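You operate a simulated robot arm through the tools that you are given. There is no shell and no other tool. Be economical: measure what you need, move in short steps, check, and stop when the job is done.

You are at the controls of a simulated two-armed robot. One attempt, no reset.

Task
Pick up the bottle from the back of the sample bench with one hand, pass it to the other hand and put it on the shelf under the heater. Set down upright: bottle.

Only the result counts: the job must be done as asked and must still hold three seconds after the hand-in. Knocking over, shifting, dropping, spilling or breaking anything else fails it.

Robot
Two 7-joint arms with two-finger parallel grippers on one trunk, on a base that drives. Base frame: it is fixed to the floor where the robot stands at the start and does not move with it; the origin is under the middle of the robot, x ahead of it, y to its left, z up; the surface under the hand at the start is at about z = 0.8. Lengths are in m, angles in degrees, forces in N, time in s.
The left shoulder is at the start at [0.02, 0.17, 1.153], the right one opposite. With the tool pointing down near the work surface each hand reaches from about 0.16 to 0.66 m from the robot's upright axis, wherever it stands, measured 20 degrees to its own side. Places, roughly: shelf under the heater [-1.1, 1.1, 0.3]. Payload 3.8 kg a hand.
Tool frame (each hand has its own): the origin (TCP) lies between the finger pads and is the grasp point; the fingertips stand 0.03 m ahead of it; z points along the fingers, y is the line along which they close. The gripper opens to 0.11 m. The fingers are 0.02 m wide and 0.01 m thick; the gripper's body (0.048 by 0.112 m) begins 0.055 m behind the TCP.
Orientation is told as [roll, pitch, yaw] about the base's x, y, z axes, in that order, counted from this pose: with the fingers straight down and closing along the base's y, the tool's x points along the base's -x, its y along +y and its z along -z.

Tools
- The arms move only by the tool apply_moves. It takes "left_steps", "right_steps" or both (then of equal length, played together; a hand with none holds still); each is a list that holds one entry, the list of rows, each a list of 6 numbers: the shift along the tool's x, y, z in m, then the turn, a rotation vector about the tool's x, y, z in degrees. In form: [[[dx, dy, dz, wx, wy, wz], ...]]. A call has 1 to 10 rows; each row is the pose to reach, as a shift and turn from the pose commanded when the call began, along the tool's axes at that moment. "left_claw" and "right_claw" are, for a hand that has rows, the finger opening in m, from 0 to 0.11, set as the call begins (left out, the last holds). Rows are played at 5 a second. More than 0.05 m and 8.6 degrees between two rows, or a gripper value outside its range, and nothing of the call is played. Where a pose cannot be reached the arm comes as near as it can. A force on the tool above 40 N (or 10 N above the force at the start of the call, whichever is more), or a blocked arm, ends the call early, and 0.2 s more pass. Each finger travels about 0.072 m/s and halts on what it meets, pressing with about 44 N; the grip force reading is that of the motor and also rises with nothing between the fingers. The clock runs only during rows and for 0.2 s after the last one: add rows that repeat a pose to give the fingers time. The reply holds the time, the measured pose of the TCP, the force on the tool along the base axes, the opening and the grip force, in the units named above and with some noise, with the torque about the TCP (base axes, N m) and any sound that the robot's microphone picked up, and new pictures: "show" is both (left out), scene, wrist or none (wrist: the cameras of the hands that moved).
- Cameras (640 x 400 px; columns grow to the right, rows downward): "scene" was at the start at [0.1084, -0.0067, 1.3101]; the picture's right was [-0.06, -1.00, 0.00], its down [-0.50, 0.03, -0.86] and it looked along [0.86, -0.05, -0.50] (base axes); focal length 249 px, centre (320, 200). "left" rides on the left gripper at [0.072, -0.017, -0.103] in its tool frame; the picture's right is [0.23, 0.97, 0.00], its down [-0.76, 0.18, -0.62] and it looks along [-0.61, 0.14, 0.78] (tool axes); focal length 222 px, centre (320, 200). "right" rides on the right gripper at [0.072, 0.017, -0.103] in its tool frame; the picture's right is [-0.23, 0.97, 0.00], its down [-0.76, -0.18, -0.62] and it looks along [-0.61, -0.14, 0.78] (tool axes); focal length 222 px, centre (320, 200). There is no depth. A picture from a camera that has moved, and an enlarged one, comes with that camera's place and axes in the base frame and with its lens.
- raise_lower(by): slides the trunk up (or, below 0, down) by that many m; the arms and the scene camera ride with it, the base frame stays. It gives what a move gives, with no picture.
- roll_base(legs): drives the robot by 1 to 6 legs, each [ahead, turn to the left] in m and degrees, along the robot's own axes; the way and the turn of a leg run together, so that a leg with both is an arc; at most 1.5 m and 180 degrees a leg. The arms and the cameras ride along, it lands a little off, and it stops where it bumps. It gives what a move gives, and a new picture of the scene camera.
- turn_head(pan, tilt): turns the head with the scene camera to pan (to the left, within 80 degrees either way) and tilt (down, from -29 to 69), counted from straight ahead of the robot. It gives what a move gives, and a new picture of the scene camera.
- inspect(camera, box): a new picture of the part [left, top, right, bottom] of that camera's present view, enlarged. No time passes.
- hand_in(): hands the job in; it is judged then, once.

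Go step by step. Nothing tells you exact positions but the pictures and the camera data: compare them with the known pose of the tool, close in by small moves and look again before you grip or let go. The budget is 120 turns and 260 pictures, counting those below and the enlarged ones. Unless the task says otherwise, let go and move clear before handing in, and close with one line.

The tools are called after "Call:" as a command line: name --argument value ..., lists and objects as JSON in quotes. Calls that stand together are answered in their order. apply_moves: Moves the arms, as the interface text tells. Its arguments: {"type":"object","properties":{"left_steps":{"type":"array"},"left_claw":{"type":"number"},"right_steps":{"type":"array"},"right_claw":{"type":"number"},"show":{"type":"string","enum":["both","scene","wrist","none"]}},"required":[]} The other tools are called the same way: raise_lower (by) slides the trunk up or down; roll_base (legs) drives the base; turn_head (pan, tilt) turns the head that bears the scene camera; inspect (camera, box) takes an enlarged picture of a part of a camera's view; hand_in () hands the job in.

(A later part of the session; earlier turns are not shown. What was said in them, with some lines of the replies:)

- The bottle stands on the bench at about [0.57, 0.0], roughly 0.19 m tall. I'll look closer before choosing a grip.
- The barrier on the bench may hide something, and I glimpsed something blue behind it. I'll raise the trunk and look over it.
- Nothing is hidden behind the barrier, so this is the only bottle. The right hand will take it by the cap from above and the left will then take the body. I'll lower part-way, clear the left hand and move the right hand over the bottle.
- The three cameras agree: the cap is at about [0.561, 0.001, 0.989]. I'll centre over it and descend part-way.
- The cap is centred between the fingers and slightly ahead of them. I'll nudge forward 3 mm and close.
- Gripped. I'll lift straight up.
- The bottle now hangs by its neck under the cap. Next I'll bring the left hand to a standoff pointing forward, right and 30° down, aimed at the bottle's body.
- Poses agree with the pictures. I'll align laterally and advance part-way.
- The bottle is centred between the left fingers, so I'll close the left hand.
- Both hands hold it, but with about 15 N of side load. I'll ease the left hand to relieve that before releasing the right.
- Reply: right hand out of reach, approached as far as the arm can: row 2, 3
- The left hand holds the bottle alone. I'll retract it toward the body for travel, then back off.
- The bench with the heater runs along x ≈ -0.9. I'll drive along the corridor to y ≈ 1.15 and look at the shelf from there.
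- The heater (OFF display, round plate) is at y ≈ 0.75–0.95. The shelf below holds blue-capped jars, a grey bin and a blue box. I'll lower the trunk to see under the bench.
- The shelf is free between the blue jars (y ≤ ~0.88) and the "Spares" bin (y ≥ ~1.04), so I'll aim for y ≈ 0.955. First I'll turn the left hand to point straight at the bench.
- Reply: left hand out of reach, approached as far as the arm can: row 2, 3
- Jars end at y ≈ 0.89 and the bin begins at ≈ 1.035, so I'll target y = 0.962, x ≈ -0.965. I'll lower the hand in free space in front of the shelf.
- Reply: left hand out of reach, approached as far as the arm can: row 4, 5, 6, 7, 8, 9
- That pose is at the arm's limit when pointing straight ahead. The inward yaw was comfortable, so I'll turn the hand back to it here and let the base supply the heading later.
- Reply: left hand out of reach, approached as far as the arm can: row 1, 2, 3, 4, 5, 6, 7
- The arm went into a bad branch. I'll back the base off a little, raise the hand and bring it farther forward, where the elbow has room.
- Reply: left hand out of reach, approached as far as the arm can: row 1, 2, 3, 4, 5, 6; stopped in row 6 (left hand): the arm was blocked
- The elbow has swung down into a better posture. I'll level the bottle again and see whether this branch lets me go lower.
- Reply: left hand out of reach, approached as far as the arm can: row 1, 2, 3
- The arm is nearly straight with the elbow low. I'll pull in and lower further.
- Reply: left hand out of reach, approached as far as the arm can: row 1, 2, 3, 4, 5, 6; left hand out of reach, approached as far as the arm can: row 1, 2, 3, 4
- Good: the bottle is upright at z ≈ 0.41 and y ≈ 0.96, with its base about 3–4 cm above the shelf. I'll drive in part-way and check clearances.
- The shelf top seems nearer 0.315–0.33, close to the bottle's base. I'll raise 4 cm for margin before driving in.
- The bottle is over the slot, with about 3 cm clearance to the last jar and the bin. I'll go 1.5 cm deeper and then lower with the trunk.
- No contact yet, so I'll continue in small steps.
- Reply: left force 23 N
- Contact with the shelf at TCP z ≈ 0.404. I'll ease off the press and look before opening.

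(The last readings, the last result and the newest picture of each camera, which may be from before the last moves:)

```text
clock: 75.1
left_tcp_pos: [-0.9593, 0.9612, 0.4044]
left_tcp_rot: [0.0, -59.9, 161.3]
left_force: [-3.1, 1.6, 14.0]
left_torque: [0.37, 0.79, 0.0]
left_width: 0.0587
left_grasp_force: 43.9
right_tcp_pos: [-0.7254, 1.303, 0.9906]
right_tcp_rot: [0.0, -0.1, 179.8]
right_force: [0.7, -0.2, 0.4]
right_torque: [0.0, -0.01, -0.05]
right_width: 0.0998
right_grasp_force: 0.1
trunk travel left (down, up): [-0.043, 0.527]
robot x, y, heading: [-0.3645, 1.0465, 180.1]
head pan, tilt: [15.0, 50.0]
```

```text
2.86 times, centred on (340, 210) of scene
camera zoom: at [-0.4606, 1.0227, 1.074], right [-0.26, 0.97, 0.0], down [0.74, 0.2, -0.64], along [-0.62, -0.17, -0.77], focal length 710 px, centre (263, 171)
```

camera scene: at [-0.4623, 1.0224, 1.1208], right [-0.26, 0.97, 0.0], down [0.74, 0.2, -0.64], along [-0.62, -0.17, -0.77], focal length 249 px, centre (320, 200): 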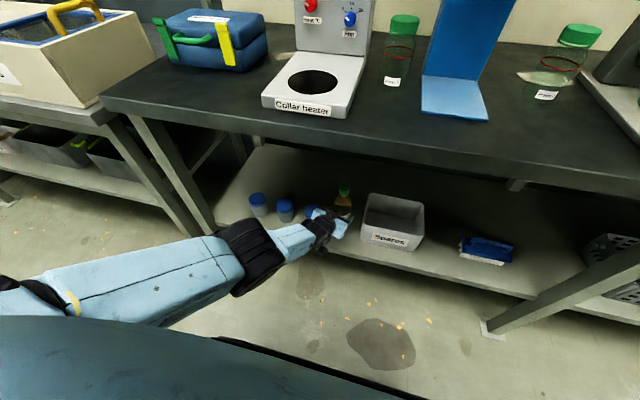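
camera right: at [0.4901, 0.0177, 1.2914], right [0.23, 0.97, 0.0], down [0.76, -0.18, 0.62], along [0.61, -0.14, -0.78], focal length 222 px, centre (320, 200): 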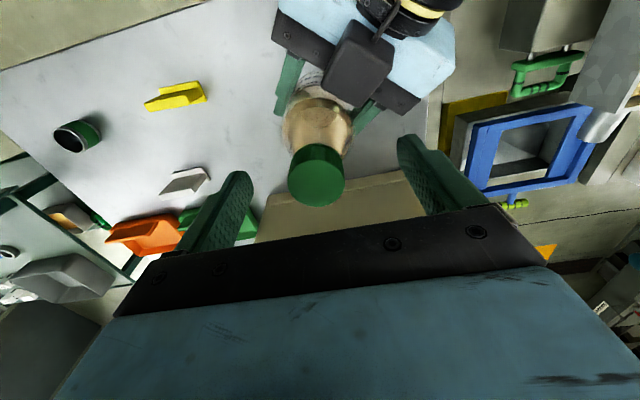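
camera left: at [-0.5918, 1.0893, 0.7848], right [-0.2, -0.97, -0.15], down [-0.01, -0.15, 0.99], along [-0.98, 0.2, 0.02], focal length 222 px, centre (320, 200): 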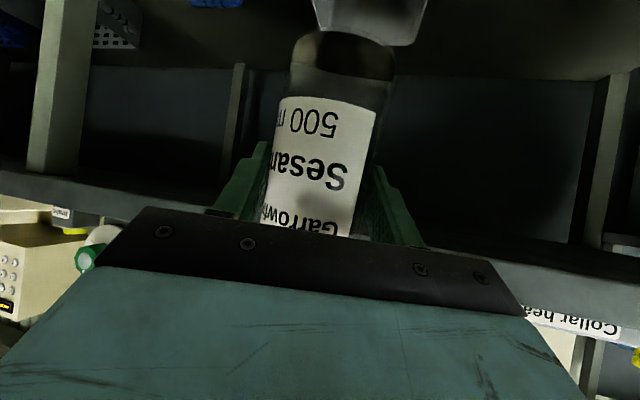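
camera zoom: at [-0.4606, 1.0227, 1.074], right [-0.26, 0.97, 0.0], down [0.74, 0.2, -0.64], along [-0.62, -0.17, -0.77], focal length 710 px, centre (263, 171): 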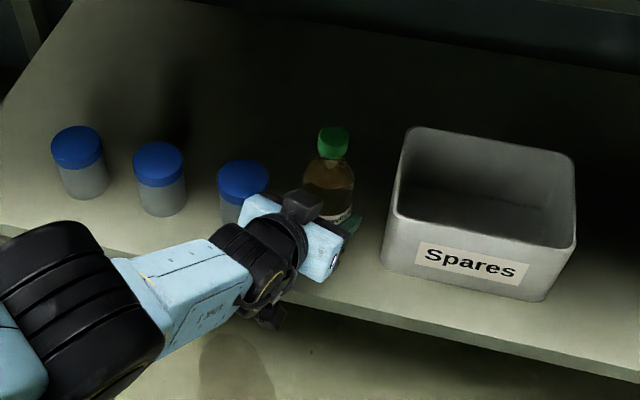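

Call:
raise_lower --by 0.003

```text
clock: 75.6
left_tcp_pos: [-0.9569, 0.9613, 0.4043]
left_tcp_rot: [0.1, -59.6, 161.2]
left_force: [1.0, 2.0, 6.4]
left_torque: [0.31, 0.29, -0.07]
left_width: 0.0587
left_grasp_force: 43.4
right_tcp_pos: [-0.7263, 1.3023, 0.9924]
right_tcp_rot: [-0.1, 0.0, 179.8]
right_force: [0.5, -0.4, -0.8]
right_torque: [0.02, 0.01, -0.01]
right_width: 0.1
right_grasp_force: 0.0
trunk travel left (down, up): [-0.046, 0.524]
robot x, y, heading: [-0.3639, 1.0385, 180.0]
head pan, tilt: [15.0, 50.0]
```

Call:
apply_moves --left_steps '[[[0, 0, 0, 0, 0, 0], [0, 0, 0, 0, 0, 0], [0, 0, 0, 0, 0, 0]]]' --left_claw 0.088

```text
clock: 76.4
left_tcp_pos: [-0.9578, 0.9607, 0.4042]
left_tcp_rot: [0.1, -59.6, 161.3]
left_force: [-0.5, 0.6, 0.6]
left_torque: [0.01, -0.02, 0.02]
left_width: 0.0879
left_grasp_force: 0.0
right_tcp_pos: [-0.7258, 1.3024, 0.9931]
right_tcp_rot: [0.0, 0.0, 179.9]
right_force: [0.0, 0.0, -0.6]
right_torque: [0.01, 0.01, 0.0]
right_width: 0.0998
right_grasp_force: 0.0
trunk travel left (down, up): [-0.046, 0.524]
robot x, y, heading: [-0.3627, 1.0458, 179.7]
head pan, tilt: [15.0, 50.0]
camera scene: at [-0.4616, 1.0225, 1.0768], right [-0.26, 0.97, 0.0], down [0.74, 0.2, -0.64], along [-0.62, -0.17, -0.77], focal length 249 px, centre (320, 200)
camera left: at [-0.8335, 0.9376, 0.3936], right [-0.2, -0.96, -0.2], down [0.09, -0.22, 0.97], along [-0.98, 0.18, 0.13], focal length 222 px, centre (320, 200)
```

scene: 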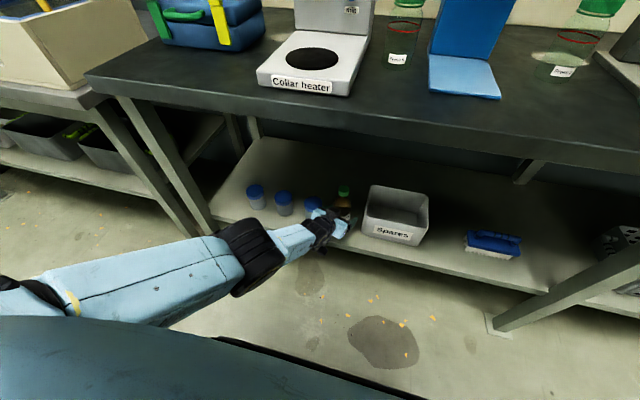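
left: 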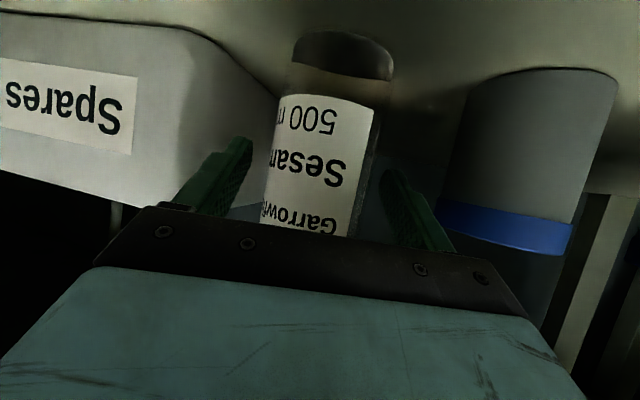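

The bottle stands free. I'll open slightly more and withdraw along the finger direction with a small base arc, which backs up and shifts slightly left.

Call:
apply_moves --left_steps '[[[0, 0, 0, 0, 0, 0], [0, 0, 0, 0, 0, 0]]]' --left_claw 0.1 --show "none"

Call:
roll_base --legs '[[-0.035, 1.2]]'

Call:
inspect --camera "left" --box '[0, 0, 640, 400]'

```text
clock: 77.0
left_tcp_pos: [-0.9578, 0.9615, 0.405]
left_tcp_rot: [0.2, -59.7, 161.2]
left_force: [0.3, -0.2, 0.0]
left_torque: [-0.01, 0.01, -0.01]
left_width: 0.0999
left_grasp_force: 0.0
right_tcp_pos: [-0.7261, 1.3023, 0.9918]
right_tcp_rot: [0.0, 0.0, 179.9]
right_force: [0.2, -0.5, 0.1]
right_torque: [-0.02, -0.02, 0.04]
right_width: 0.1001
right_grasp_force: 0.2
trunk travel left (down, up): [-0.046, 0.524]
robot x, y, heading: [-0.3672, 1.0431, 179.8]
head pan, tilt: [15.0, 50.0]
```

```text
clock: 77.9
left_tcp_pos: [-0.9207, 0.9504, 0.4056]
left_tcp_rot: [0.1, -59.6, 162.4]
left_force: [0.1, 0.4, -0.4]
left_torque: [0.02, -0.04, -0.02]
left_width: 0.1002
left_grasp_force: 0.0
right_tcp_pos: [-0.6968, 1.2953, 0.9924]
right_tcp_rot: [0.0, 0.0, -179.0]
right_force: [-0.2, -1.0, 0.5]
right_torque: [-0.01, -0.01, -0.03]
right_width: 0.0999
right_grasp_force: 0.0
trunk travel left (down, up): [-0.046, 0.524]
robot x, y, heading: [-0.3312, 1.0459, -178.8]
head pan, tilt: [15.0, 50.0]
camera scene: at [-0.4262, 1.0208, 1.0769], right [-0.28, 0.96, 0.0], down [0.74, 0.21, -0.64], along [-0.62, -0.18, -0.77], focal length 249 px, centre (320, 200)
```

scene: 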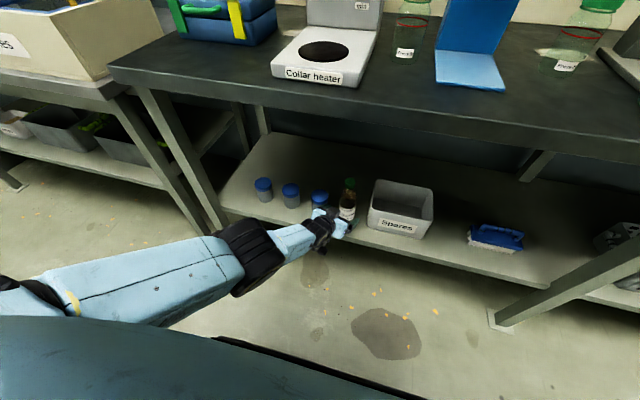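

```text
1.00 times, centred on (320, 200) of left (not enlarged: the box is as wide or as high as the picture)
camera zoom: at [-0.7966, 0.9283, 0.394], right [-0.18, -0.96, -0.2], down [0.09, -0.22, 0.97], along [-0.98, 0.16, 0.13], focal length 222 px, centre (320, 200)
```

zoom: 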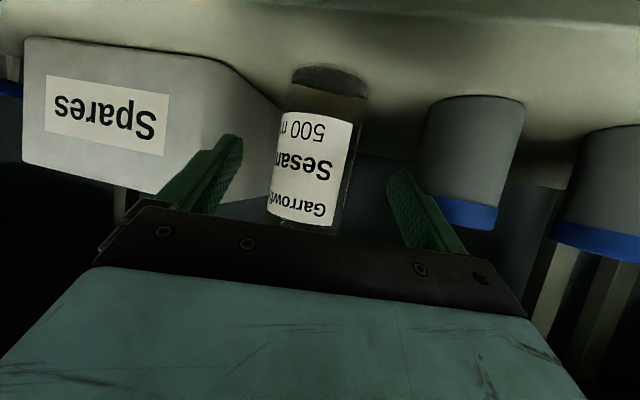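

Good, the bottle stays put and is centred between the fingers. I'll continue the same arc, then go straight back.

Call:
roll_base --legs '[[-0.04, 1.2], [-0.2, 0]]'

Call:
inspect --camera "scene" --box '[230, 110, 470, 260]'

Call:
inspect --camera "left" --box '[0, 0, 640, 400]'

```text
clock: 79.9
left_tcp_pos: [-0.6813, 0.9462, 0.4057]
left_tcp_rot: [0.1, -59.7, 163.8]
left_force: [-0.1, 0.2, -0.1]
left_torque: [0.0, -0.02, -0.03]
left_width: 0.0999
left_grasp_force: 0.0
right_tcp_pos: [-0.464, 1.2983, 0.9934]
right_tcp_rot: [0.0, 0.0, -177.5]
right_force: [0.6, 0.4, -0.7]
right_torque: [-0.02, 0.0, 0.02]
right_width: 0.1001
right_grasp_force: 0.1
trunk travel left (down, up): [-0.046, 0.524]
robot x, y, heading: [-0.0912, 1.0501, -177.6]
head pan, tilt: [15.0, 50.0]
camera scene: at [-0.1873, 1.0281, 1.0769], right [-0.3, 0.95, 0.0], down [0.73, 0.23, -0.64], along [-0.61, -0.19, -0.77], focal length 249 px, centre (320, 200)
```

scene: 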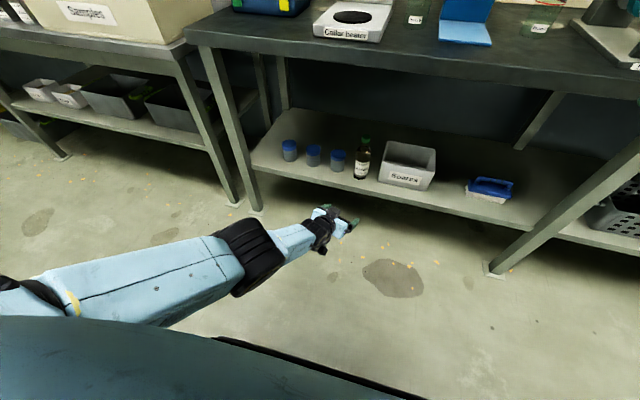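

```text
2.67 times, centred on (350, 185) of scene
camera zoom: at [-0.1873, 1.0281, 1.0769], right [-0.3, 0.95, 0.0], down [0.73, 0.23, -0.64], along [-0.61, -0.19, -0.77], focal length 663 px, centre (240, 240)
```

zoom: 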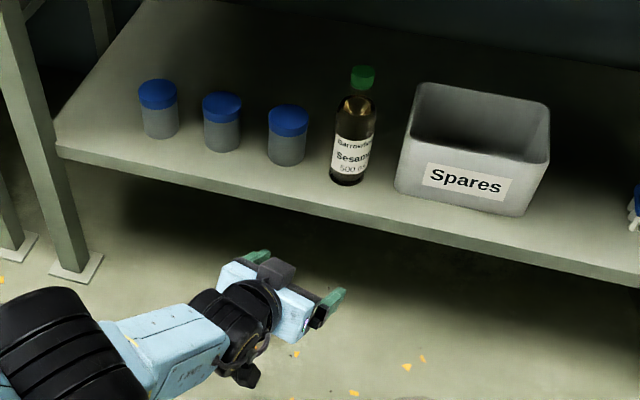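

```text
1.00 times, centred on (320, 200) of left (not enlarged: the box is as wide or as high as the picture)
camera zoom: at [-0.5556, 0.9275, 0.394], right [-0.16, -0.97, -0.2], down [0.1, -0.21, 0.97], along [-0.98, 0.14, 0.13], focal length 222 px, centre (320, 200)
```

zoom: 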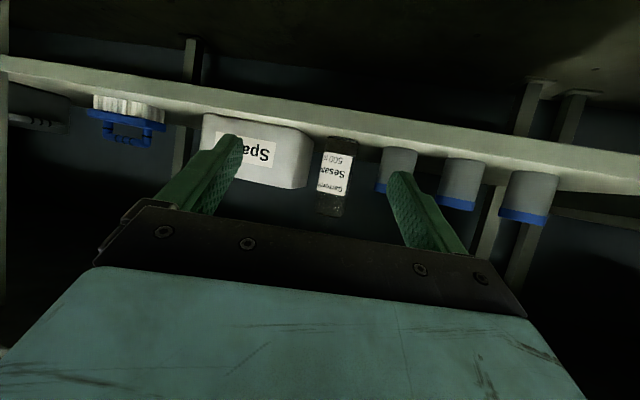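

The bottle stands upright on the shelf between the jars and the bin. Nothing else has moved and the hand is clear, so I'm handing in.

Call:
hand_in

```text
The job is handed in.
```

The bottle was picked up with the right hand, passed to the left, and set upright on the shelf under the heater; the hand is clear and nothing else moved in the last pictures.
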